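You operate a simulated robot arm through the tools that you are given. There is no shell and no other tool.

The job below is to be done with a simulated robot arm. You get a single attempt, and the scene is never put back.

Task
Tip the strainer's swarf into the swarf tub, then set it back.
Fine: slide the grate fully open; strainer into the sump well again, grate shut at the end.

Only the result counts: the job must be done as asked and must still hold three seconds after the hand-in. Knocking over, shifting, dropping, spilling or breaking anything else fails it.

Robot
A 6-joint arm with a two-finger parallel gripper, fixed in place. Base frame: the origin is at the foot of the arm, x ahead of it, y to its left, z up; the work surface is at about z = 0.626. Units: m, rad, N and s.
With the tool pointing down near the work surface it reaches from about 0.2 to 0.66 m from the base axis. Its first joint turns from -1.152 to 1.152 rad. Payload 2.9 kg.
The TCP is the grasp point between the finger pads, 0.03 m short of the fingertips. In the tool frame z runs along the fingers and y along their closing line. Largest opening 0.11 m; finger width 0.02, thickness 0.01; the body of the gripper, 0.048 by 0.112 m, starts 0.055 m behind the TCP.
Orientation is that of the tool frame in the base frame, as a unit quaternion [x, y, z, w]. With the fingers straight down and closing along the base's y, the tool's x points along the base's -x, its y along +y and its z along -z.

Tools
- The arm moves only by the tool step_arm. Its argument "rows" is a list of rows, each a list of 3 entries, a list of its own where there are three numbers: the turn, a rotation vector about the base's x, y, z in rad, then the shift along the base's x, y, z in m, then the finger opening in m, from 0 to 0.11. In form: [[[ax, ay, az], [tx, ty, tz], fingers], ...]. A call has 1 to 20 rows; each row is the pose to reach, as a shift and turn from the pose commanded when the call began. Each row takes 0.2 s and may step no farther than 0.05 m and 0.15 rad from the row before; otherwise, or with a gripper value out of range, the whole call is refused. Where a pose cannot be reached the arm comes as near as it can. A force on the tool above 40 N (or 10 N above the force at the start of the call, whichever is more), or a blocked arm, ends the call early, and 0.2 s more pass. The fingers move at their own pace (about 0.108 m/s each) and stop on an object; they squeeze with about 28 N. The grip force told is the motor's: it shows also when the fingers shut on nothing. Time passes only in rows, and 0.2 s behind the last, so rows that repeat a pose let the fingers close. The reply holds the time, the measured pose of the TCP, the force on the tool along the base axes, the opening and the grip force, in the units named above and with some noise, with the torque about the TCP (base axes, N m) and any sound that the robot's microphone picked up.
- Cameras (640 x 400 px; columns grow to the right, rows downward): "scene" is fixed at [0.0677, 0.4419, 1.3649]; the picture's right is [-0.78, -0.62, 0.00], its down [-0.47, 0.59, -0.66] and it looks along [0.41, -0.51, -0.76] (base axes); focal length 277 px, centre (320, 200). "wrist" rides on the gripper at [0.072, 0.017, -0.103] in the tool frame; the picture's right is [-0.23, 0.97, 0.00], its down [-0.76, -0.18, -0.62] and it looks along [-0.61, -0.14, 0.78] (tool axes); focal length 222 px, centre (320, 200). There is no depth. A picture from a camera that has moved, and an enlarged one, comes with that camera's place and axes in the base frame and with its lens.
- camera(camera): a new picture of that camera. No time passes.
- close_up(camera, box): a new picture of the part [left, top, right, bottom] of that camera's present view, enlarged. No time passes.
- sign_off(): hands the job in; it is judged then, once.

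Places have to be worked out from the pictures, the camera data and where the tool is seen. Open the gripper and draw the arm clear of the work before you hand the job in, unless the task says otherwise.

The tools are called by a JSON object that holds its "fn" and its "kwargs". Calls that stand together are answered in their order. step_arm: Moves the arm, as the interface text tells. Its arguments: {"type":"object","properties":{"rows":{"type":"array","items":{"type":"array"}}},"required":["rows"]} The other tools are called the same way: camera (camera) takes a picture; close_up (camera, box) takes an enlarged picture of a part of a camera's view; sign_off () hands the job in.

At the start:

```text
clock: 0.0
position: [0.3789, -0.0334, 1.0432]
tool_rot: [0.0, 1.0, 0.0, 0.001]
force: [-0.7, 0.6, 0.4]
moment: [0.0, 0.02, 0.03]
grip_width: 0.11
gripper_force: 0.0
```

scene: 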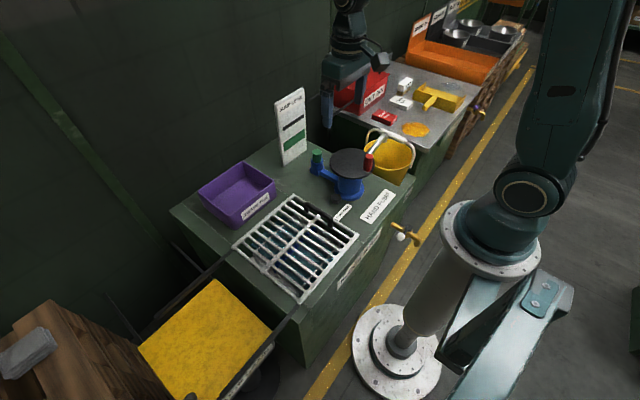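
wrist: 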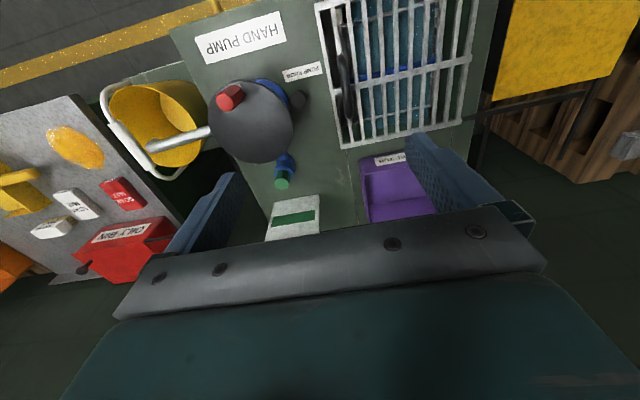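

I'll start with enlarged views to identify the grate, strainer, and tub before I move anything.

{"fn": "close_up", "kwargs": {"camera": "scene", "box": [160, 80, 440, 310]}}

{"fn": "close_up", "kwargs": {"camera": "scene", "box": [230, 180, 370, 310]}}

{"fn": "close_up", "kwargs": {"camera": "wrist", "box": [180, 0, 500, 240]}}

{"fn": "close_up", "kwargs": {"camera": "wrist", "box": [300, 0, 500, 150]}}

```text
1.74 times, centred on (300, 195) of scene
camera zoom: at [0.0677, 0.4419, 1.3649], right [-0.78, -0.62, 0.0], down [-0.47, 0.59, -0.66], along [0.41, -0.51, -0.76], focal length 482 px, centre (355, 209)
```

zoom: 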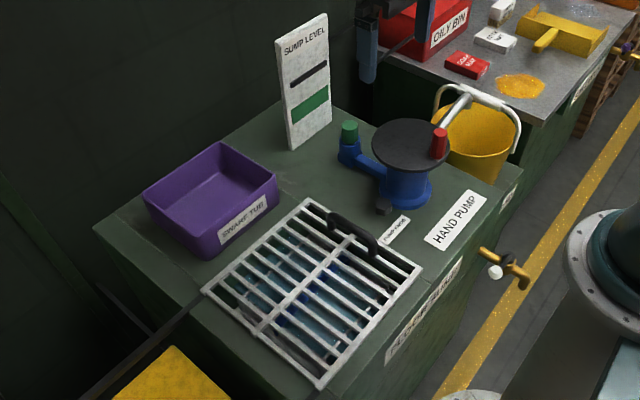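

```text
3.08 times, centred on (300, 245) of scene
camera zoom: at [0.0677, 0.4419, 1.3649], right [-0.78, -0.62, 0.0], down [-0.47, 0.59, -0.66], along [0.41, -0.51, -0.76], focal length 852 px, centre (382, 62)
```

zoom: 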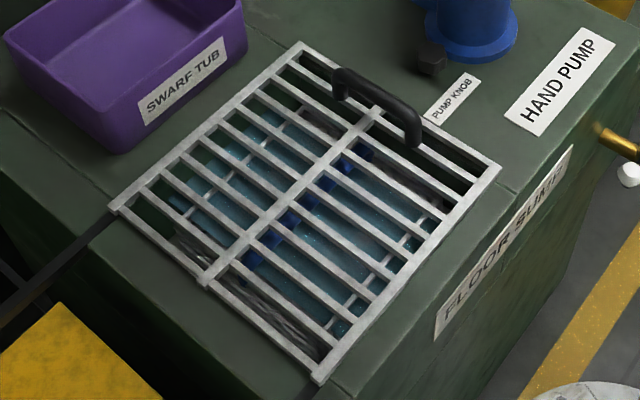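

```text
1.67 times, centred on (340, 120) of wrist
camera zoom: at [0.3048, -0.0175, 1.1463], right [0.23, 0.97, 0.0], down [0.76, -0.18, 0.62], along [0.61, -0.14, -0.78], focal length 370 px, centre (287, 333)
```

zoom: 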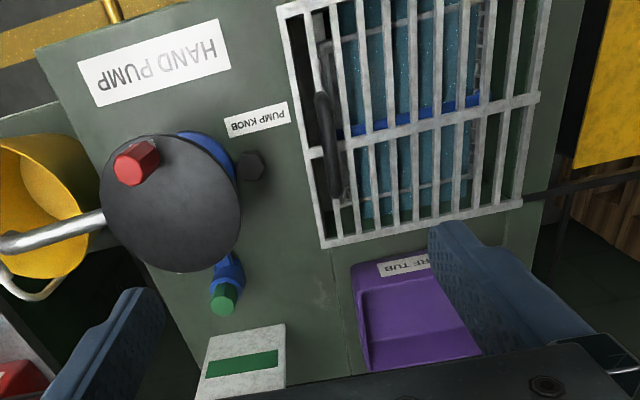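

```text
2.67 times, centred on (400, 75) of wrist
camera zoom: at [0.3048, -0.0175, 1.1463], right [0.23, 0.97, 0.0], down [0.76, -0.18, 0.62], along [0.61, -0.14, -0.78], focal length 592 px, centre (107, 533)
```

zoom: 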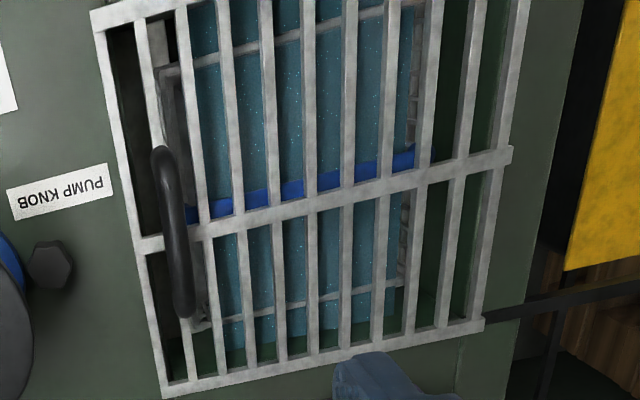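

The grate spans roughly x 0.28–0.55 and y −0.01–0.265. Its black handle runs along x near (0.42, 0.01, 0.66), and rails extend toward +y. I'll move to above the handle, stay well clear, and take another look.

{"fn": "step_arm", "kwargs": {"rows": [[[0, 0, 0], [0.01, 0.011, -0.045], 0.11], [[0, 0, 0], [0.02, 0.022, -0.09], 0.08], [[0, 0, 0], [0.03, 0.033, -0.135], 0.06], [[0, 0, 0], [0.04, 0.043, -0.18], 0.06], [[0, 0, 0], [0.04, 0.043, -0.22], 0.06], [[0, 0, 0], [0.04, 0.043, -0.24], 0.06]]}}

{"fn": "camera", "kwargs": {"camera": "wrist"}}

{"fn": "close_up", "kwargs": {"camera": "scene", "box": [230, 100, 430, 310]}}

```text
clock: 1.4
position: [0.4188, 0.0108, 0.8017]
tool_rot: [0.0, 1.0, 0.0, 0.0]
force: [0.4, 0.0, 0.6]
moment: [0.01, -0.01, 0.02]
grip_width: 0.0601
gripper_force: 0.1
```

```text
taken
camera wrist: at [0.345, 0.0261, 0.9051], right [0.23, 0.97, 0.0], down [0.76, -0.18, 0.62], along [0.61, -0.14, -0.78], focal length 222 px, centre (320, 200)
```

wrist: 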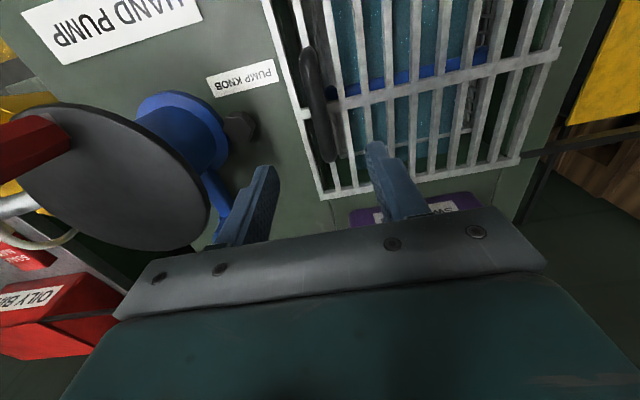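

```text
1.90 times, centred on (330, 205) of scene
camera zoom: at [0.0677, 0.4419, 1.3649], right [-0.78, -0.62, 0.0], down [-0.47, 0.59, -0.66], along [0.41, -0.51, -0.76], focal length 527 px, centre (301, 190)
```

zoom: 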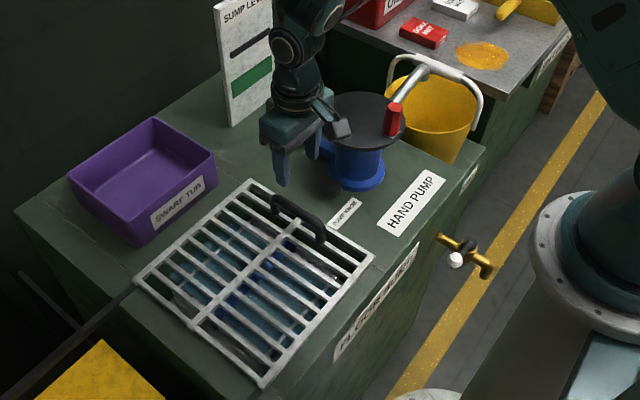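

The handle sits at about (0.414, 0.009) under the tool, and the pump disc's edge is near y −0.10, so there is room. I'll lower until the fingertips straddle the handle just above the grate, then check.

{"fn": "step_arm", "kwargs": {"rows": [[[0, 0, 0], [-0.002, 0, -0.04], 0.05], [[0, 0, 0], [-0.004, -0.001, -0.08], 0.05], [[0, 0, 0], [-0.004, -0.001, -0.105], 0.05], [[0, 0, 0], [-0.004, -0.001, -0.12], 0.05]]}}

{"fn": "camera", "kwargs": {"camera": "wrist"}}

{"fn": "close_up", "kwargs": {"camera": "scene", "box": [280, 130, 380, 230]}}

```text
clock: 2.4
position: [0.4135, 0.0079, 0.6816]
tool_rot: [0.0, 1.0, 0.0, 0.0]
force: [-0.1, -0.1, 0.3]
moment: [0.01, -0.02, 0.0]
grip_width: 0.0501
gripper_force: 0.1
```

```text
taken
camera wrist: at [0.3407, 0.0244, 0.7851], right [0.23, 0.97, 0.0], down [0.76, -0.18, 0.62], along [0.61, -0.14, -0.78], focal length 222 px, centre (320, 200)
```

wrist: 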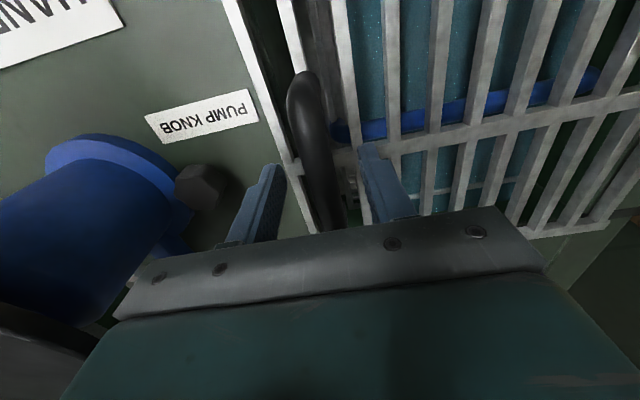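

```text
4.00 times, centred on (330, 180) of scene
camera zoom: at [0.0677, 0.4419, 1.3649], right [-0.78, -0.62, 0.0], down [-0.47, 0.59, -0.66], along [0.41, -0.51, -0.76], focal length 1107 px, centre (280, 280)
```

zoom: 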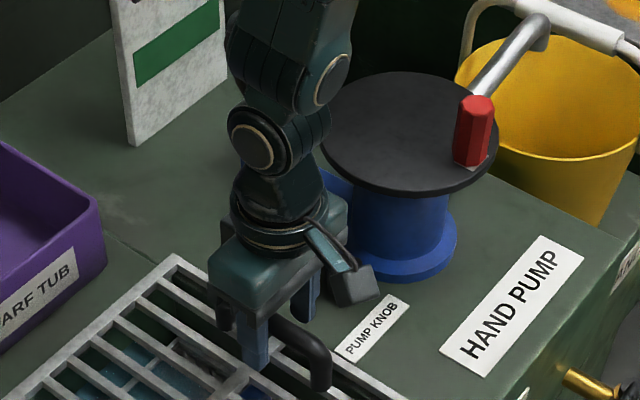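

The fingers straddle the handle bar. I'll go down about 1 cm more and close, which puts the pads on the bar.

{"fn": "step_arm", "kwargs": {"rows": [[[0, 0, 0], [0, 0, -0.006], 0.05], [[0, 0, 0], [0, 0, -0.011], 0.05], [[0, 0, 0], [0, 0, -0.011], 0.0], [[0, 0, 0], [0, 0, -0.011], 0.0], [[0, 0, 0], [0, 0, -0.011], 0.0]]}}

{"fn": "camera", "kwargs": {"camera": "wrist"}}

{"fn": "close_up", "kwargs": {"camera": "scene", "box": [280, 130, 380, 230]}}

```text
clock: 3.6
position: [0.4152, 0.0105, 0.6709]
tool_rot: [-0.001, 1.0, 0.001, 0.001]
force: [0.6, 13.8, -5.0]
moment: [-0.01, -0.14, -0.08]
grip_width: 0.0175
gripper_force: 44.2
```

```text
taken
camera wrist: at [0.341, 0.0255, 0.7749], right [0.23, 0.97, 0.0], down [0.76, -0.18, 0.62], along [0.61, -0.14, -0.78], focal length 222 px, centre (320, 200)
```

wrist: 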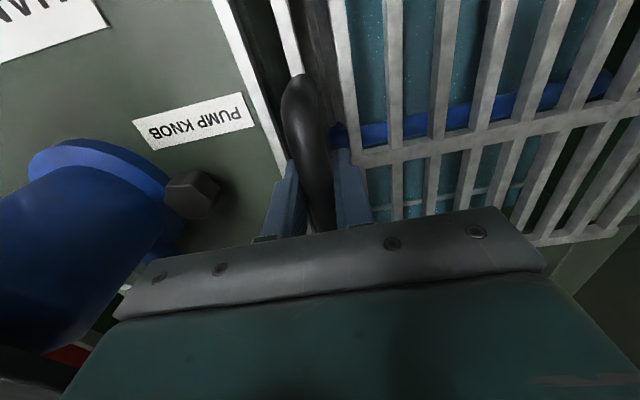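

```text
4.00 times, centred on (330, 180) of scene
camera zoom: at [0.0678, 0.4421, 1.3648], right [-0.78, -0.62, 0.0], down [-0.47, 0.59, -0.66], along [0.41, -0.51, -0.76], focal length 1107 px, centre (280, 280)
```

zoom: 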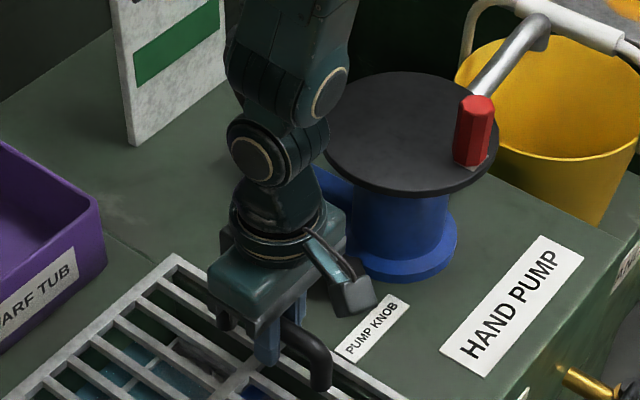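

The handle is gripped, with a bar width of 17.5 mm. I'll test the slide toward +y gently.

{"fn": "step_arm", "kwargs": {"rows": [[[0, 0, 0], [0, 0.005, 0], 0.0], [[0, 0, 0], [0, 0.015, 0], 0.0], [[0, 0, 0], [0, 0.025, 0], 0.0], [[0, 0, 0], [0, 0.035, 0], 0.0], [[0, 0, 0], [0, 0.045, 0], 0.0]]}}

{"fn": "camera", "kwargs": {"camera": "scene"}}

```text
clock: 4.8
position: [0.4145, 0.0525, 0.6705]
tool_rot: [0.0, 1.0, 0.0, 0.001]
force: [8.9, -0.6, -6.5]
moment: [-0.02, 0.77, 0.07]
grip_width: 0.0176
gripper_force: 44.8
```

```text
taken
```

scene: 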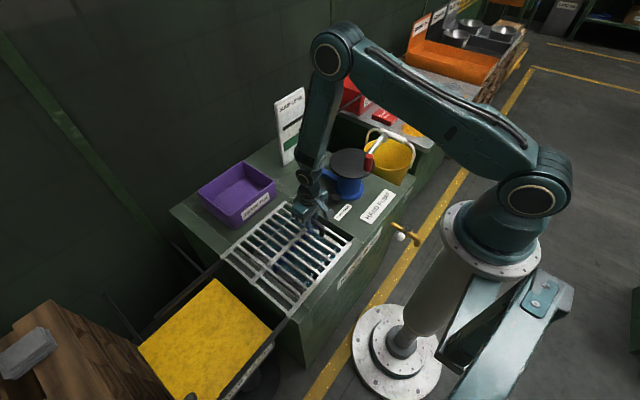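

The grate slides smoothly. I'll continue toward the end stop at a moderate pace and watch the force.

{"fn": "step_arm", "kwargs": {"rows": [[[0, 0, 0], [0, 0.015, 0], 0.0], [[0, 0, 0], [0, 0.03, 0], 0.0], [[0, 0, 0], [0, 0.045, 0], 0.0], [[0, 0, 0], [0, 0.06, 0], 0.0], [[0, 0, 0], [0, 0.075, 0], 0.0], [[0, 0, 0], [0, 0.09, 0], 0.0], [[0, 0, 0], [0, 0.105, 0], 0.0], [[0, 0, 0], [0, 0.12, 0], 0.0], [[0, 0, 0], [0, 0.135, 0], 0.0], [[0, 0, 0], [0, 0.15, 0], 0.0], [[0, 0, 0], [0, 0.16, 0], 0.0]]}}

{"fn": "camera", "kwargs": {"camera": "scene"}}

```text
clock: 7.2
position: [0.4145, 0.2129, 0.6719]
tool_rot: [0.0, 1.0, -0.001, 0.0]
force: [6.0, -0.9, -8.5]
moment: [0.05, 0.75, 0.05]
grip_width: 0.0177
gripper_force: 45.0
```

```text
taken
```

scene: 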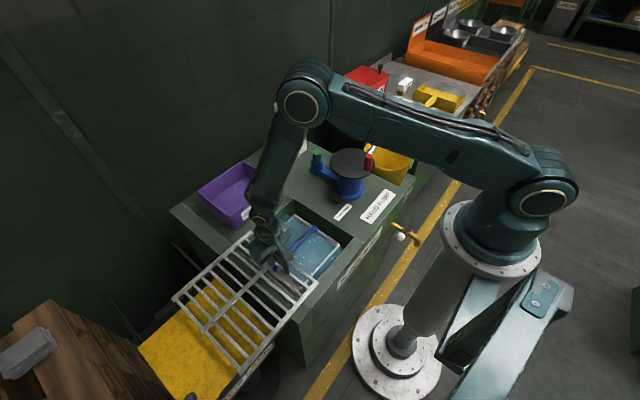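

The well and the strainer inside it are coming into view. I'll keep sliding in smaller steps until the stop.

{"fn": "step_arm", "kwargs": {"rows": [[[0, 0, 0], [0, 0.01, 0], 0.0], [[0, 0, 0], [0, 0.02, 0], 0.0], [[0, 0, 0], [0, 0.03, 0], 0.0], [[0, 0, 0], [0, 0.04, 0], 0.0], [[0, 0, 0], [0, 0.05, 0], 0.0], [[0, 0, 0], [0, 0.06, 0], 0.0], [[0, 0, 0], [0, 0.07, 0], 0.0], [[0, 0, 0], [0, 0.08, 0], 0.0], [[0, 0, 0], [0, 0.09, 0], 0.0]]}}

{"fn": "camera", "kwargs": {"camera": "scene"}}

```text
clock: 8.8
position: [0.4151, 0.2716, 0.6712]
tool_rot: [0.005, 1.0, -0.012, -0.003]
force: [-3.3, -5.2, 5.2]
moment: [-0.06, -0.52, 0.63]
grip_width: 0.0175
gripper_force: 45.1
stopped in row 8: the force on the tool passed its limit at 50 N (the readings are from after the stop); the commanded pose is now the measured one
```

```text
taken
```

scene: 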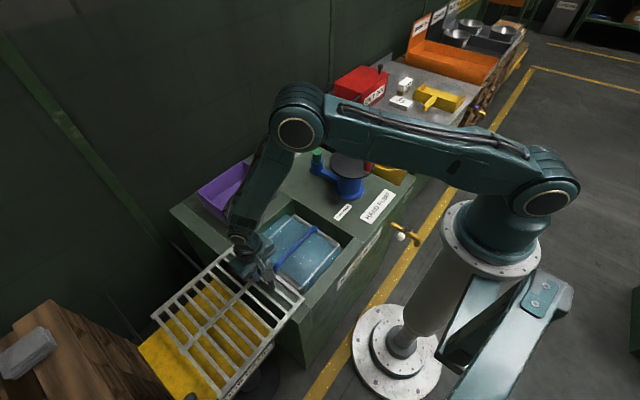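

The grate hit its stop at a handle position of y≈0.27, about 0.26 m of travel, so it is fully open. I'll release the handle, rise, level the tool, and move back to look into the well.

{"fn": "step_arm", "kwargs": {"rows": [[[0, 0, 0], [0, 0, 0], 0.04], [[0, 0, 0], [0, 0, 0], 0.05], [[0, 0, 0], [0, 0, 0.02], 0.05], [[0.024, -0.006, 0.01], [0, 0, 0.06], 0.06], [[0.024, -0.006, 0.01], [0, 0, 0.11], 0.08], [[0.024, -0.006, 0.01], [-0.03, -0.03, 0.15], 0.1], [[0.024, -0.006, 0.01], [-0.06, -0.06, 0.18], 0.1], [[0.024, -0.006, 0.01], [-0.09, -0.09, 0.2], 0.1], [[0.024, -0.006, 0.01], [-0.11, -0.12, 0.22], 0.1]]}}

{"fn": "camera", "kwargs": {"camera": "scene"}}

{"fn": "camera", "kwargs": {"camera": "wrist"}}

```text
refused: row 6 steps farther than a row can; nothing moved
```

```text
taken
```

scene: 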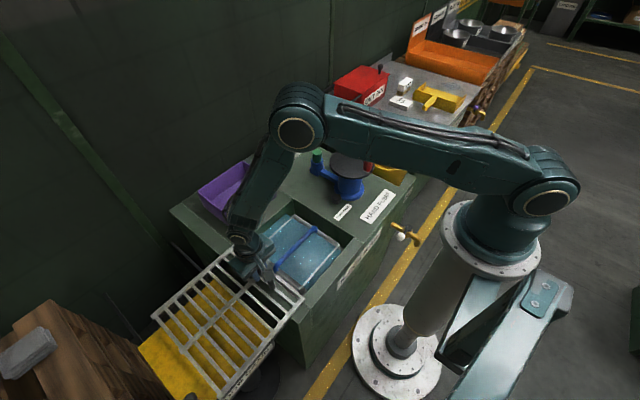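

```text
taken
camera wrist: at [0.3416, 0.2911, 0.775], right [0.24, 0.97, -0.02], down [0.76, -0.17, 0.62], along [0.6, -0.17, -0.78], focal length 222 px, centre (320, 200)
```

wrist: 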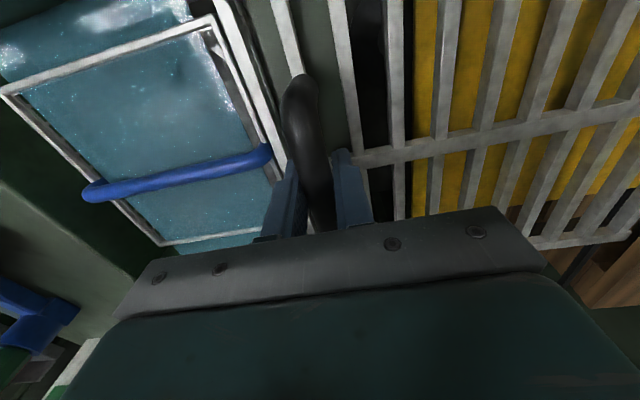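

One row's step was too long, so nothing moved. I'll release and retreat again with smaller steps.

{"fn": "step_arm", "kwargs": {"rows": [[[0, 0, 0], [0, 0, 0], 0.04], [[0, 0, 0], [0, 0, 0], 0.05], [[0, 0, 0], [0, 0, 0.02], 0.05], [[0.024, -0.006, 0.01], [0, 0, 0.06], 0.06], [[0.024, -0.006, 0.01], [0, 0, 0.1], 0.08], [[0.024, -0.006, 0.01], [-0.025, -0.025, 0.13], 0.1], [[0.024, -0.006, 0.01], [-0.05, -0.05, 0.16], 0.1], [[0.024, -0.006, 0.01], [-0.075, -0.08, 0.19], 0.1], [[0.024, -0.006, 0.01], [-0.1, -0.11, 0.22], 0.1], [[0.024, -0.006, 0.01], [-0.1, -0.13, 0.24], 0.1]]}}

{"fn": "camera", "kwargs": {"camera": "scene"}}

{"fn": "camera", "kwargs": {"camera": "wrist"}}

{"fn": "close_up", "kwargs": {"camera": "scene", "box": [140, 130, 380, 400]}}

```text
clock: 11.0
position: [0.3136, 0.1412, 0.9104]
tool_rot: [0.001, 1.0, 0.002, 0.0]
force: [0.0, -0.9, -0.1]
moment: [-0.02, 0.01, -0.01]
grip_width: 0.0999
gripper_force: 0.1
```

```text
taken
```

scene: 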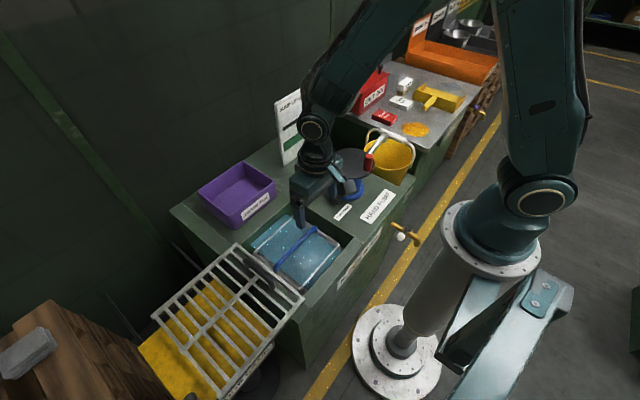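

```text
taken
camera wrist: at [0.241, 0.1576, 1.0141], right [0.23, 0.97, 0.0], down [0.76, -0.18, 0.62], along [0.61, -0.14, -0.78], focal length 222 px, centre (320, 200)
```

wrist: 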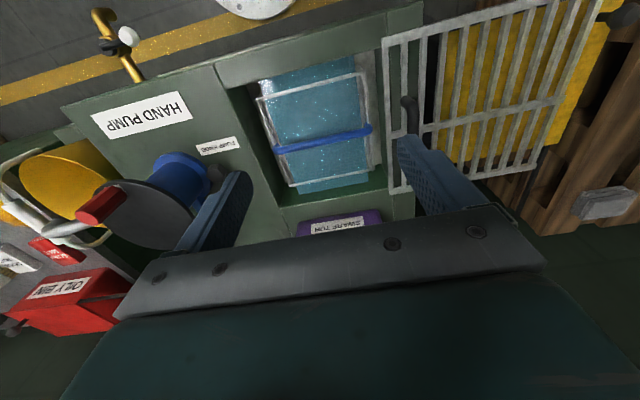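

```text
1.48 times, centred on (260, 265) of scene
camera zoom: at [0.0677, 0.4419, 1.3649], right [-0.78, -0.62, 0.0], down [-0.47, 0.59, -0.66], along [0.41, -0.51, -0.76], focal length 410 px, centre (409, 104)
```

zoom: 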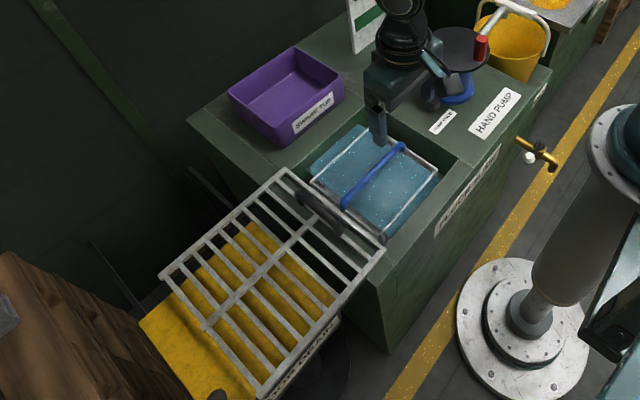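

The grate is open and the strainer, with its blue handle, is visible in the well. I'll zoom in on the strainer and the tub.

{"fn": "close_up", "kwargs": {"camera": "wrist", "box": [220, 40, 420, 240]}}

{"fn": "close_up", "kwargs": {"camera": "scene", "box": [240, 200, 350, 300]}}

{"fn": "close_up", "kwargs": {"camera": "scene", "box": [180, 140, 300, 250]}}

```text
2.00 times, centred on (320, 140) of wrist
camera zoom: at [0.241, 0.1576, 1.0141], right [0.23, 0.97, 0.0], down [0.76, -0.18, 0.62], along [0.61, -0.14, -0.78], focal length 444 px, centre (320, 320)
```

zoom: 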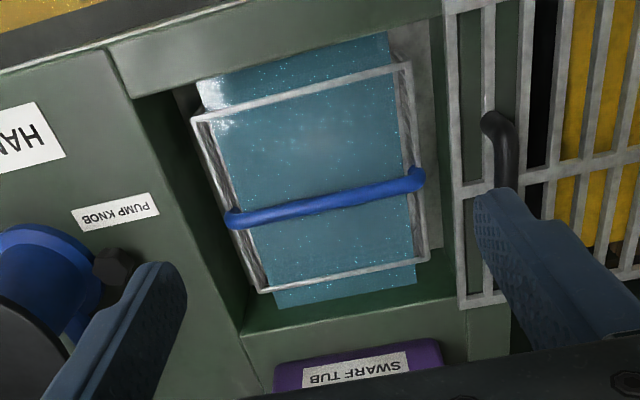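

```text
4.00 times, centred on (295, 250) of scene
camera zoom: at [0.0677, 0.4419, 1.3649], right [-0.78, -0.62, 0.0], down [-0.47, 0.59, -0.66], along [0.41, -0.51, -0.76], focal length 1107 px, centre (420, 0)
```

zoom: 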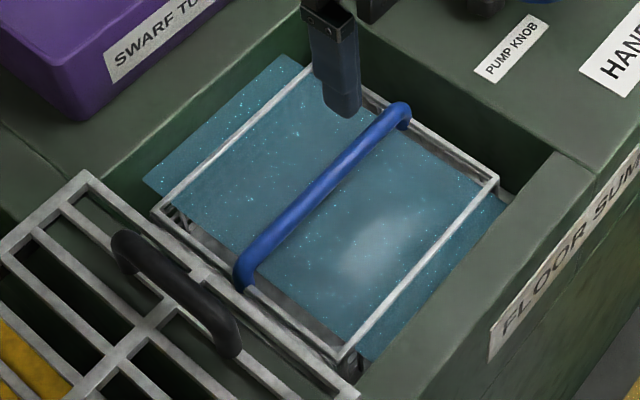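

```text
3.64 times, centred on (240, 195) of scene
camera zoom: at [0.0677, 0.4419, 1.3649], right [-0.78, -0.62, 0.0], down [-0.47, 0.59, -0.66], along [0.41, -0.51, -0.76], focal length 1007 px, centre (611, 218)
```

zoom: 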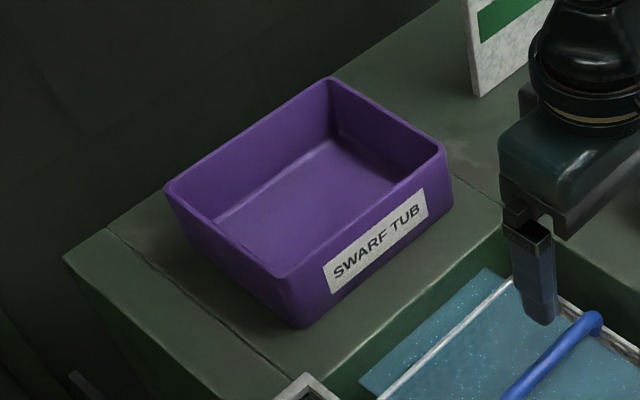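

The strainer is a mesh basket of about 0.2 × 0.2 m centred near (0.43, 0.119). A blue bar handle runs along y at x≈0.425, z≈0.58. The tub rim spans roughly x 0.60–0.755 and y 0.03–0.21 at z≈0.70. I'll yaw the tool 90° so the fingers close along x and hover over the bar.

{"fn": "step_arm", "kwargs": {"rows": [[[0, 0, 0.14], [0.01, -0.002, -0.01], 0.09], [[0, 0, 0.28], [0.02, -0.004, -0.02], 0.07], [[0, 0, 0.42], [0.03, -0.006, -0.03], 0.06], [[0, 0, 0.56], [0.04, -0.008, -0.04], 0.06], [[0, 0, 0.7], [0.05, -0.01, -0.05], 0.06], [[0, 0, 0.84], [0.06, -0.012, -0.06], 0.06], [[0, 0, 0.98], [0.07, -0.014, -0.07], 0.06], [[0, 0, 1.12], [0.08, -0.017, -0.08], 0.06], [[0, 0, 1.26], [0.09, -0.02, -0.09], 0.06], [[0, 0, 1.4], [0.1, -0.022, -0.1], 0.06], [[0, 0, 1.5], [0.108, -0.023, -0.11], 0.06], [[0, 0, 1.5708], [0.111, -0.023, -0.11], 0.06]]}}

{"fn": "camera", "kwargs": {"camera": "wrist"}}

{"fn": "close_up", "kwargs": {"camera": "scene", "box": [220, 140, 370, 300]}}

```text
clock: 13.6
position: [0.4243, 0.1195, 0.8009]
tool_rot: [0.707, -0.707, -0.001, 0.002]
force: [0.9, -0.1, -0.1]
moment: [0.01, 0.0, 0.02]
grip_width: 0.0602
gripper_force: 0.1
```

```text
taken
camera wrist: at [0.4081, 0.0458, 0.9048], right [-0.97, 0.23, 0.0], down [0.18, 0.76, 0.62], along [0.14, 0.61, -0.78], focal length 222 px, centre (320, 200)
```

wrist: 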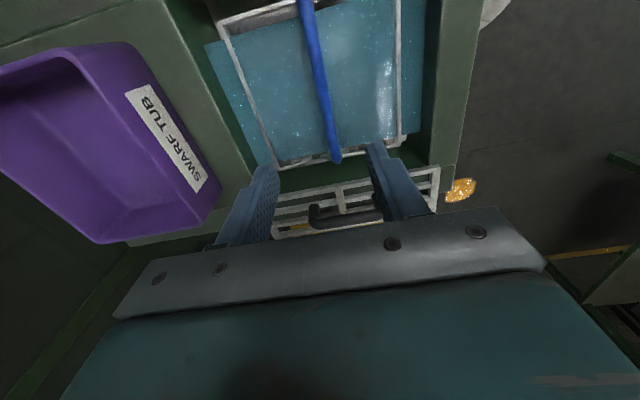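

```text
2.50 times, centred on (295, 220) of scene
camera zoom: at [0.0677, 0.4419, 1.3649], right [-0.78, -0.62, 0.0], down [-0.47, 0.59, -0.66], along [0.41, -0.51, -0.76], focal length 692 px, centre (382, 150)
```

zoom: 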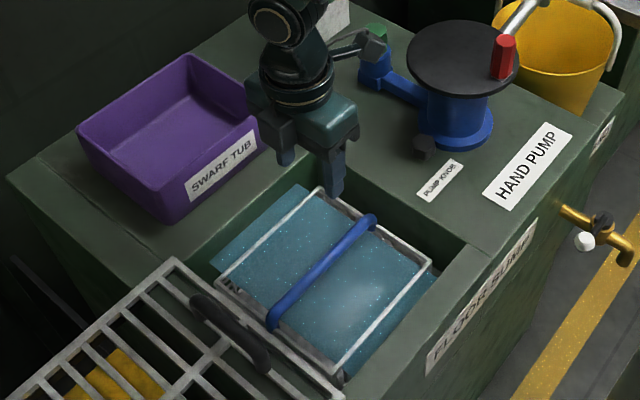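

The bar is centred at x≈0.42. I'll lower into the well with the fingers on either side of it, stopping partway to check.

{"fn": "step_arm", "kwargs": {"rows": [[[0, 0, 0], [-0.002, 0, -0.045], 0.06], [[0, 0, 0], [-0.004, 0, -0.09], 0.06], [[0, 0, 0], [-0.004, 0, -0.135], 0.06], [[0, 0, 0], [-0.004, 0, -0.18], 0.06]]}}

{"fn": "camera", "kwargs": {"camera": "wrist"}}

{"fn": "close_up", "kwargs": {"camera": "scene", "box": [220, 160, 370, 300]}}

```text
clock: 14.6
position: [0.4197, 0.1209, 0.621]
tool_rot: [-0.706, 0.708, 0.001, 0.001]
force: [0.0, 0.0, 0.3]
moment: [-0.01, 0.02, 0.02]
grip_width: 0.0599
gripper_force: 0.1
```

```text
taken
camera wrist: at [0.4022, 0.0464, 0.7246], right [-0.97, 0.23, 0.0], down [0.18, 0.76, 0.62], along [0.14, 0.61, -0.78], focal length 222 px, centre (320, 200)
```

wrist: 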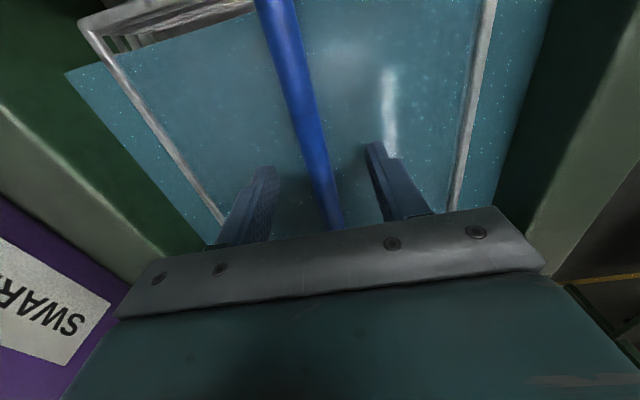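

```text
2.86 times, centred on (295, 230) of scene
camera zoom: at [0.0677, 0.4419, 1.3649], right [-0.78, -0.62, 0.0], down [-0.47, 0.59, -0.66], along [0.41, -0.51, -0.76], focal length 791 px, centre (391, 114)
```

zoom: 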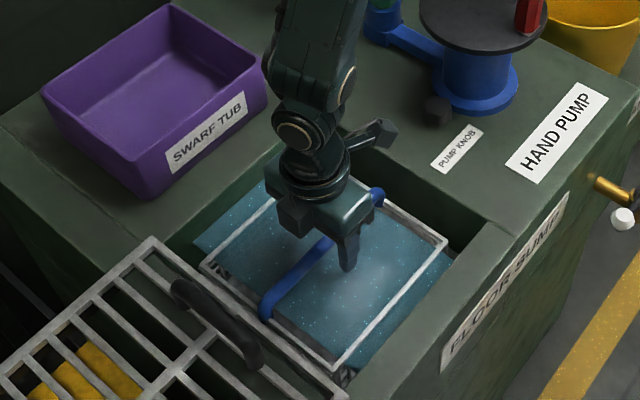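

The bar lies between the fingers with margin on both sides. I'll lower about 4 cm more and close on it.

{"fn": "step_arm", "kwargs": {"rows": [[[0, 0, 0], [0, 0, -0.015], 0.06], [[0, 0, 0], [0, 0, -0.03], 0.06], [[0, 0, 0], [0, 0, -0.04], 0.06]]}}

{"fn": "camera", "kwargs": {"camera": "wrist"}}

{"fn": "close_up", "kwargs": {"camera": "scene", "box": [250, 190, 350, 300]}}

```text
clock: 15.4
position: [0.4205, 0.1193, 0.5802]
tool_rot: [-0.707, 0.707, 0.001, -0.001]
force: [-0.6, 0.3, 0.2]
moment: [-0.01, -0.01, 0.0]
grip_width: 0.0599
gripper_force: 0.1
```

```text
taken
camera wrist: at [0.4032, 0.0464, 0.6843], right [-0.97, 0.23, 0.0], down [0.18, 0.76, 0.62], along [0.14, 0.61, -0.78], focal length 222 px, centre (320, 200)
```

wrist: 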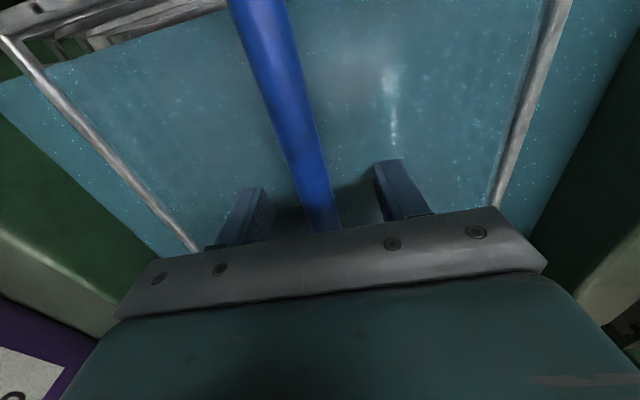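

```text
3.64 times, centred on (300, 245) of scene
camera zoom: at [0.0677, 0.4419, 1.3649], right [-0.78, -0.62, 0.0], down [-0.47, 0.59, -0.66], along [0.41, -0.51, -0.76], focal length 1007 px, centre (393, 36)
```

zoom: 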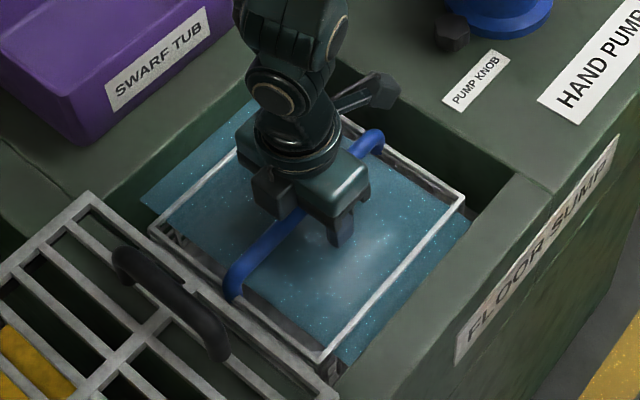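

The fingertips dip into the liquid and straddle the bar at its height. I'll close on it now.

{"fn": "step_arm", "kwargs": {"rows": [[[0, 0, 0], [0, 0, 0], 0.03], [[0, 0, 0], [0, 0, 0], 0.0], [[0, 0, 0], [0, 0, 0], 0.0], [[0, 0, 0], [0, 0, 0], 0.0]]}}

{"fn": "camera", "kwargs": {"camera": "wrist"}}

{"fn": "close_up", "kwargs": {"camera": "scene", "box": [250, 190, 350, 300]}}

```text
clock: 16.4
position: [0.4212, 0.1203, 0.5804]
tool_rot: [-0.707, 0.708, 0.002, -0.001]
force: [0.6, 0.5, -0.5]
moment: [-0.01, 0.0, -0.03]
grip_width: 0.0154
gripper_force: 27.7
```

```text
taken
camera wrist: at [0.4033, 0.0464, 0.6844], right [-0.97, 0.23, 0.0], down [0.18, 0.76, 0.62], along [0.14, 0.61, -0.78], focal length 222 px, centre (320, 200)
```

wrist: 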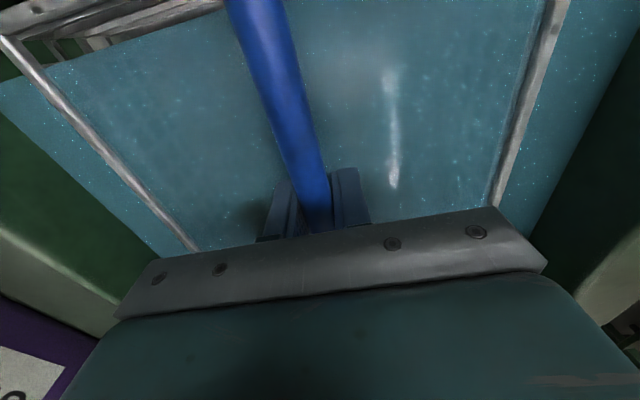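

```text
3.64 times, centred on (300, 245) of scene
camera zoom: at [0.0678, 0.4419, 1.3649], right [-0.78, -0.62, 0.0], down [-0.47, 0.59, -0.66], along [0.41, -0.51, -0.76], focal length 1007 px, centre (393, 36)
```

zoom: 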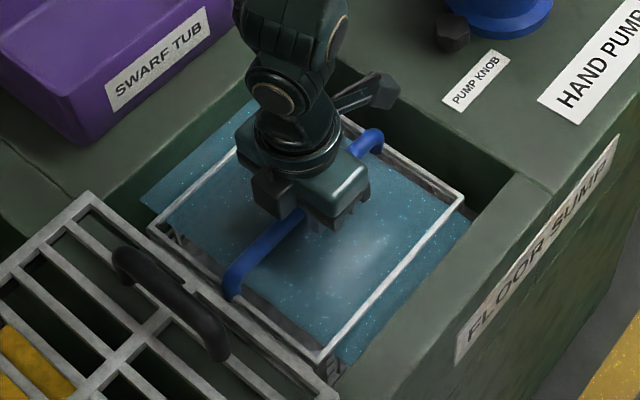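

The bar is gripped at a width of 15.4 mm, with the resting pose at TCP (0.421, 0.120, 0.580). I'll lift straight up slowly and check the load.

{"fn": "step_arm", "kwargs": {"rows": [[[0, 0, 0], [0, 0, 0.01], 0.0], [[0, 0, 0], [0, 0, 0.02], 0.0], [[0, 0, 0], [0, 0, 0.035], 0.0], [[0, 0, 0], [0, 0, 0.05], 0.0], [[0, 0, 0], [0, 0, 0.065], 0.0], [[0, 0, 0], [0, 0, 0.08], 0.0]]}}

{"fn": "camera", "kwargs": {"camera": "wrist"}}

{"fn": "close_up", "kwargs": {"camera": "scene", "box": [220, 160, 370, 300]}}

```text
clock: 17.8
position: [0.4207, 0.1203, 0.6618]
tool_rot: [-0.707, 0.707, 0.002, -0.002]
force: [0.4, -0.4, -2.9]
moment: [0.0, 0.04, 0.01]
grip_width: 0.016
gripper_force: 27.6
```

```text
taken
camera wrist: at [0.4037, 0.0464, 0.765], right [-0.97, 0.23, 0.0], down [0.18, 0.76, 0.62], along [0.14, 0.61, -0.78], focal length 222 px, centre (320, 200)
```

wrist: 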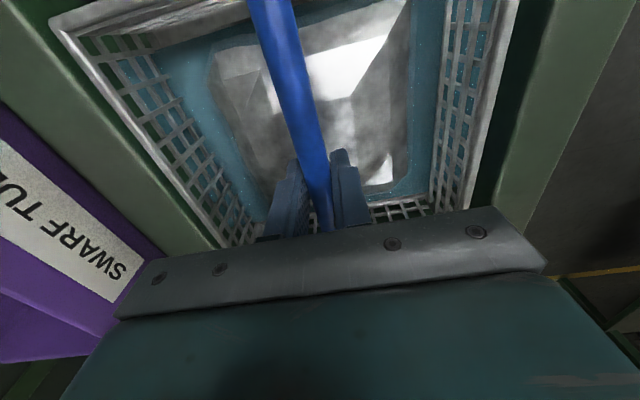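

```text
2.86 times, centred on (295, 230) of scene
camera zoom: at [0.0678, 0.4419, 1.3649], right [-0.78, -0.62, 0.0], down [-0.47, 0.59, -0.66], along [0.41, -0.51, -0.76], focal length 791 px, centre (391, 114)
```

zoom: 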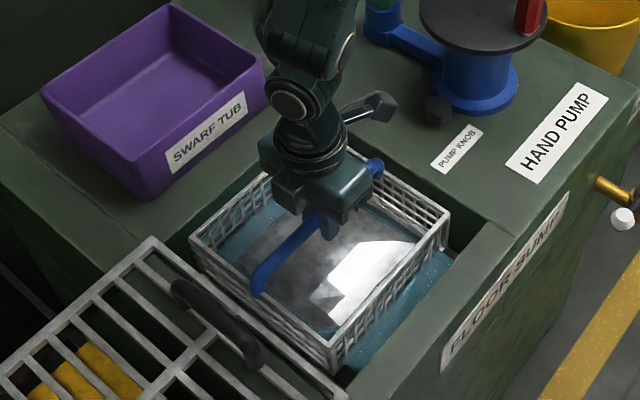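

The load is only about 3 N, and a silvery swarf mass sits inside the basket. I'll keep lifting above the well and let it drain.

{"fn": "step_arm", "kwargs": {"rows": [[[0, 0, 0], [0, 0, 0.02], 0.0], [[0, 0, 0], [0, 0, 0.04], 0.0], [[0, 0, 0], [0, 0, 0.06], 0.0], [[0, 0, 0], [0, 0, 0.08], 0.0], [[0, 0, 0], [0, 0, 0.1], 0.0], [[0, 0, 0], [0, 0, 0.12], 0.0], [[0, 0, 0], [0, 0, 0.14], 0.0], [[0, 0, 0], [0, 0, 0.16], 0.0], [[0, 0, 0], [0, 0, 0.18], 0.0], [[0, 0, 0], [0, 0, 0.2], 0.0], [[0, 0, 0], [0, 0, 0.22], 0.0], [[0, 0, 0], [0, 0, 0.22], 0.0], [[0, 0, 0], [0, 0, 0.22], 0.0]]}}

{"fn": "camera", "kwargs": {"camera": "scene"}}

{"fn": "close_up", "kwargs": {"camera": "scene", "box": [210, 80, 410, 280]}}

{"fn": "camera", "kwargs": {"camera": "wrist"}}

```text
clock: 20.6
position: [0.4207, 0.1203, 0.8811]
tool_rot: [-0.706, 0.708, 0.001, -0.001]
force: [0.7, 0.1, -2.8]
moment: [-0.02, 0.01, -0.02]
grip_width: 0.0155
gripper_force: 28.3
```

```text
taken
```

scene: 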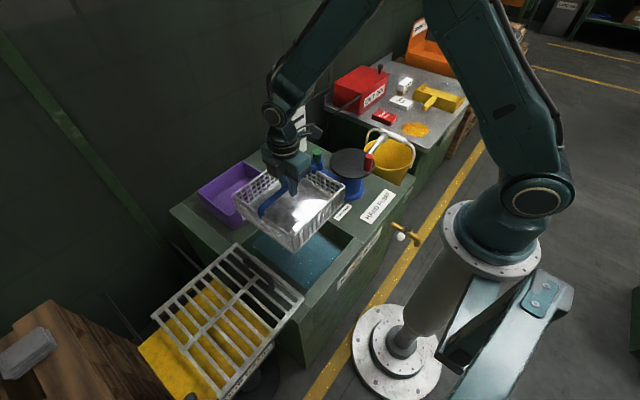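

```text
2.00 times, centred on (310, 180) of scene
camera zoom: at [0.0678, 0.4419, 1.3649], right [-0.78, -0.62, 0.0], down [-0.47, 0.59, -0.66], along [0.41, -0.51, -0.76], focal length 554 px, centre (340, 240)
```

zoom: 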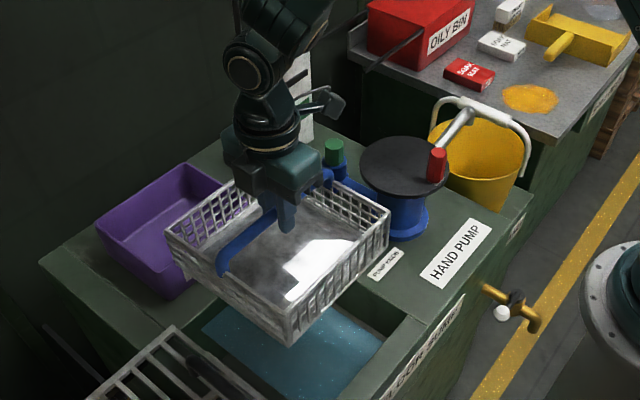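

```text
taken
camera wrist: at [0.4036, 0.0464, 0.9847], right [-0.97, 0.23, 0.0], down [0.18, 0.76, 0.62], along [0.14, 0.61, -0.78], focal length 222 px, centre (320, 200)
```

wrist: 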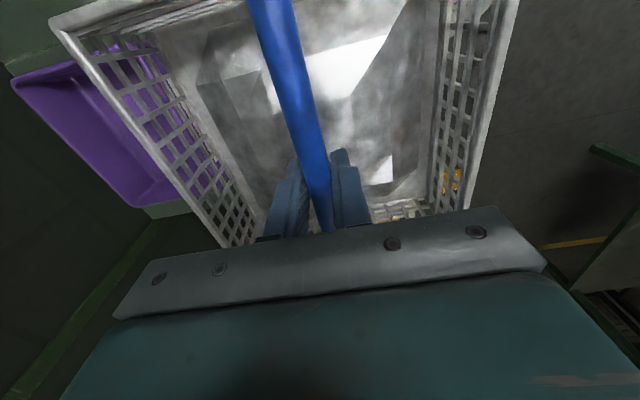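

The strainer hangs level with the swarf settled inside, and its rim is about 0.2 m square. I'll tip it toward −x, with the fingers swinging to point along +x. I'll begin with a small tilt while carrying it forward, to check that the bar doesn't slip in the grip.

{"fn": "step_arm", "kwargs": {"rows": [[[0, -0.04, 0], [0.01, 0, 0], 0.0], [[0, -0.08, 0], [0.025, 0, 0], 0.0], [[0, -0.14, 0], [0.04, 0, 0], 0.0], [[0, -0.2, 0], [0.06, 0, 0], 0.0], [[0, -0.26, 0], [0.08, 0, 0], 0.0], [[0, -0.32, 0], [0.1, 0, 0], 0.0], [[0, -0.38, 0], [0.12, 0, 0], 0.0], [[0, -0.44, 0], [0.14, 0, 0], 0.0], [[0, -0.44, 0], [0.14, 0, 0], 0.0]]}}

{"fn": "camera", "kwargs": {"camera": "scene"}}

{"fn": "close_up", "kwargs": {"camera": "scene", "box": [180, 60, 380, 260]}}

{"fn": "camera", "kwargs": {"camera": "wrist"}}

```text
clock: 22.6
position: [0.5615, 0.1196, 0.8806]
tool_rot: [-0.689, 0.691, -0.153, 0.154]
force: [0.2, 0.4, -3.1]
moment: [0.02, 0.11, 0.01]
grip_width: 0.0156
gripper_force: 28.3
```

```text
taken
```

scene: 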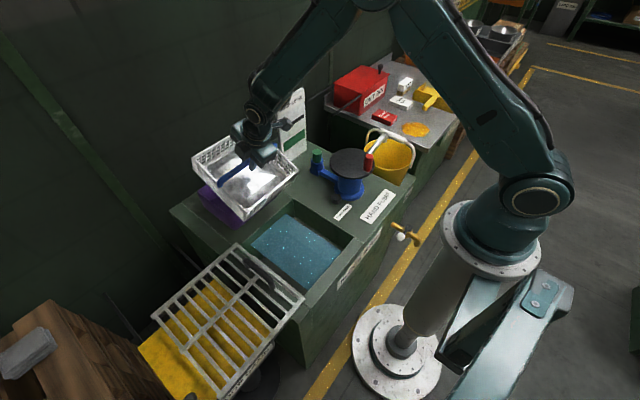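

```text
2.00 times, centred on (280, 160) of scene
camera zoom: at [0.0678, 0.4419, 1.3649], right [-0.78, -0.62, 0.0], down [-0.47, 0.59, -0.66], along [0.41, -0.51, -0.76], focal length 554 px, centre (400, 280)
```

zoom: 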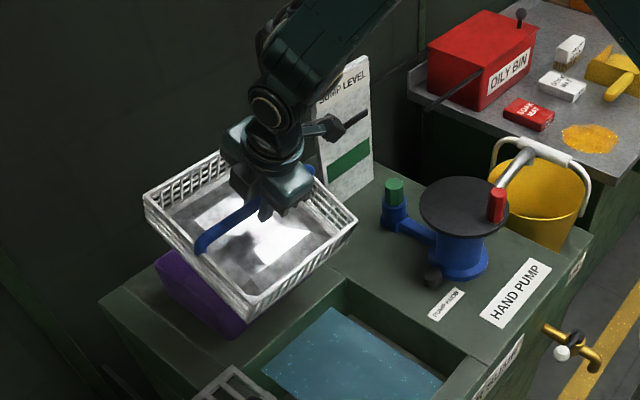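

```text
taken
camera wrist: at [0.5012, 0.0458, 0.9677], right [-0.88, 0.23, -0.41], down [-0.1, 0.76, 0.64], along [0.46, 0.61, -0.65], focal length 222 px, centre (320, 200)
```

wrist: 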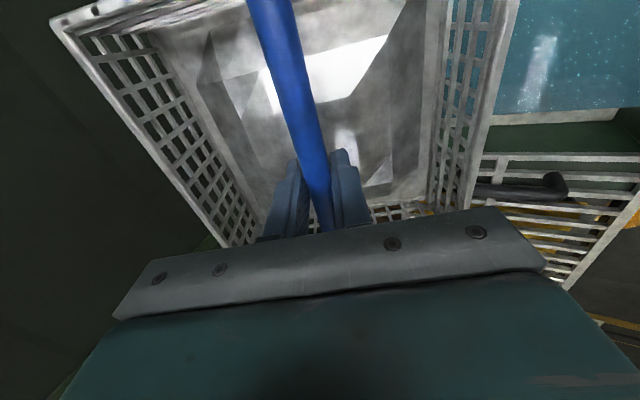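

The basket tilts rigidly with the tool. I'll carry it fully over the tub while increasing the tilt to about 60°, keeping the lower rim edge above the tub.

{"fn": "step_arm", "kwargs": {"rows": [[[0, -0.06, 0], [0.015, 0, 0], 0.0], [[0, -0.12, 0], [0.03, 0, 0], 0.0], [[0, -0.18, 0], [0.045, 0, 0], 0.0], [[0, -0.24, 0], [0.06, 0, 0], 0.0], [[0, -0.3, 0], [0.075, 0, 0], 0.0], [[0, -0.36, 0], [0.09, 0, 0], 0.0], [[0, -0.42, 0], [0.1, 0, 0], 0.0], [[0, -0.48, 0], [0.1, 0, 0], 0.0], [[0, -0.54, 0], [0.1, 0, 0], 0.0]]}}

{"fn": "camera", "kwargs": {"camera": "scene"}}

{"fn": "close_up", "kwargs": {"camera": "scene", "box": [160, 60, 360, 260]}}

{"fn": "camera", "kwargs": {"camera": "wrist"}}

```text
clock: 24.6
position: [0.6609, 0.1205, 0.8805]
tool_rot: [-0.624, 0.625, -0.331, 0.333]
force: [0.5, -0.7, -2.2]
moment: [0.02, 0.12, 0.0]
grip_width: 0.0155
gripper_force: 27.9
```

```text
taken
```

scene: 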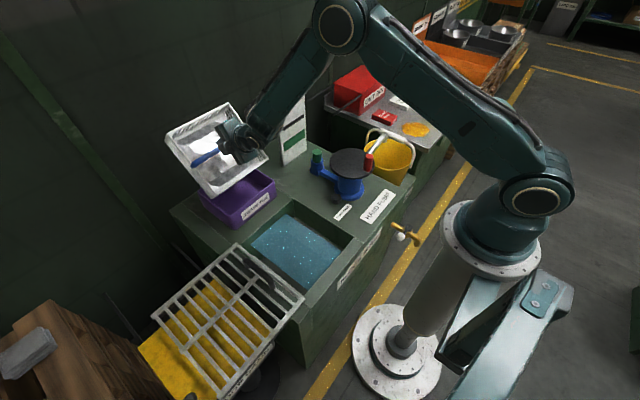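

```text
2.00 times, centred on (260, 160) of scene
camera zoom: at [0.0678, 0.4419, 1.3649], right [-0.78, -0.62, 0.0], down [-0.47, 0.59, -0.66], along [0.41, -0.51, -0.76], focal length 554 px, centre (440, 280)
```

zoom: 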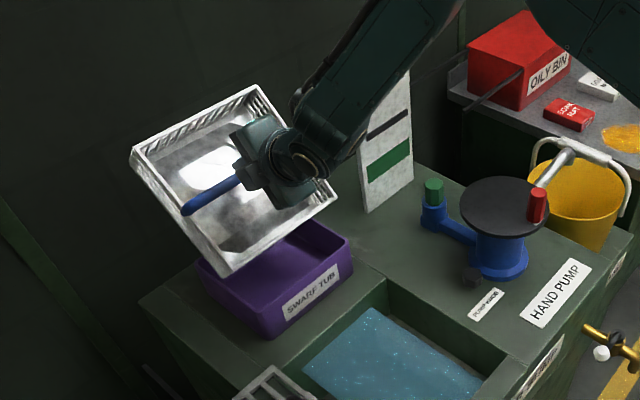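

```text
taken
camera wrist: at [0.5652, 0.0467, 0.925], right [-0.54, 0.23, -0.81], down [-0.42, 0.76, 0.5], along [0.73, 0.61, -0.32], focal length 222 px, centre (320, 200)
```

wrist: 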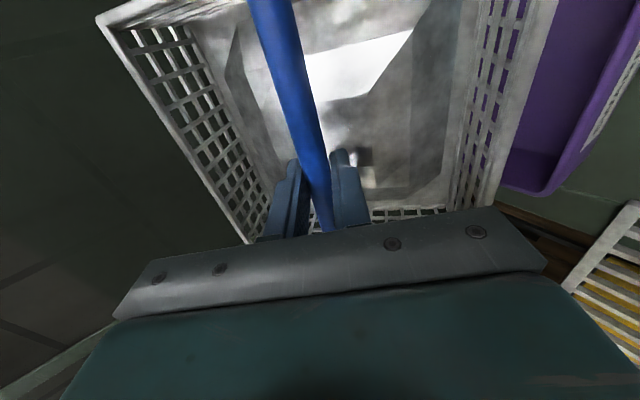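

The swarf still clings to the basket at about 56° of tilt, and the lower rim is already over the tub. I'll nudge y to centre it, lower slightly, and continue past 90°.

{"fn": "step_arm", "kwargs": {"rows": [[[0, -0.07, 0], [0, -0.003, -0.005], 0.0], [[0, -0.14, 0], [0, -0.006, -0.01], 0.0], [[0, -0.21, 0], [0, -0.006, -0.015], 0.0], [[0, -0.28, 0], [-0.002, -0.006, -0.02], 0.0], [[0, -0.35, 0], [-0.004, -0.006, -0.025], 0.0], [[0, -0.42, 0], [-0.006, -0.006, -0.025], 0.0], [[0, -0.49, 0], [-0.008, -0.006, -0.025], 0.0], [[0, -0.56, 0], [-0.01, -0.006, -0.025], 0.0], [[0, -0.63, 0], [-0.012, -0.006, -0.025], 0.0]]}}

{"fn": "camera", "kwargs": {"camera": "scene"}}

{"fn": "close_up", "kwargs": {"camera": "scene", "box": [160, 60, 360, 260]}}

{"fn": "camera", "kwargs": {"camera": "wrist"}}

```text
clock: 26.6
position: [0.6483, 0.1137, 0.8555]
tool_rot: [-0.49, 0.491, -0.507, 0.511]
force: [-1.0, 0.5, -2.6]
moment: [-0.01, 0.22, -0.02]
grip_width: 0.0157
gripper_force: 27.8
```

```text
taken
```

scene: 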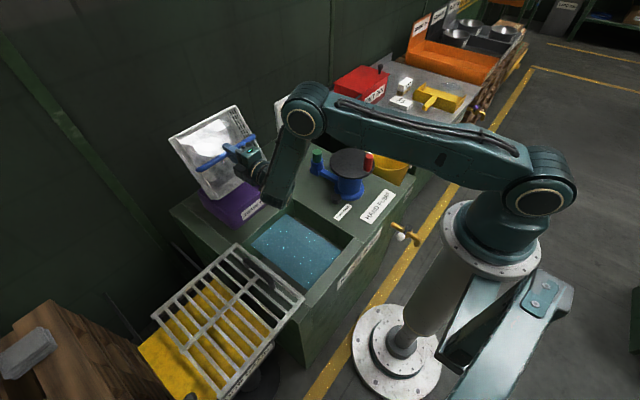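

```text
2.00 times, centred on (260, 160) of scene
camera zoom: at [0.0678, 0.4419, 1.3649], right [-0.78, -0.62, 0.0], down [-0.47, 0.59, -0.66], along [0.41, -0.51, -0.76], focal length 554 px, centre (440, 280)
```

zoom: 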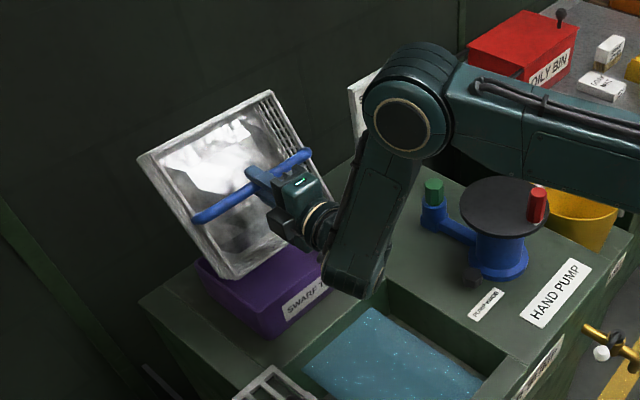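

```text
taken
camera wrist: at [0.5455, 0.0404, 0.8355], right [0.04, 0.23, -0.97], down [-0.63, 0.76, 0.16], along [0.78, 0.61, 0.17], focal length 222 px, centre (320, 200)
```

wrist: 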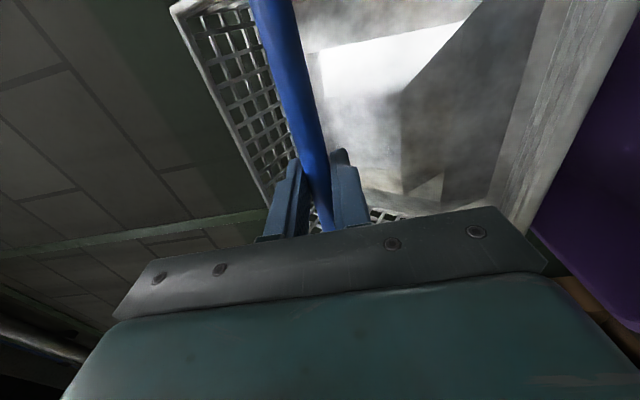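

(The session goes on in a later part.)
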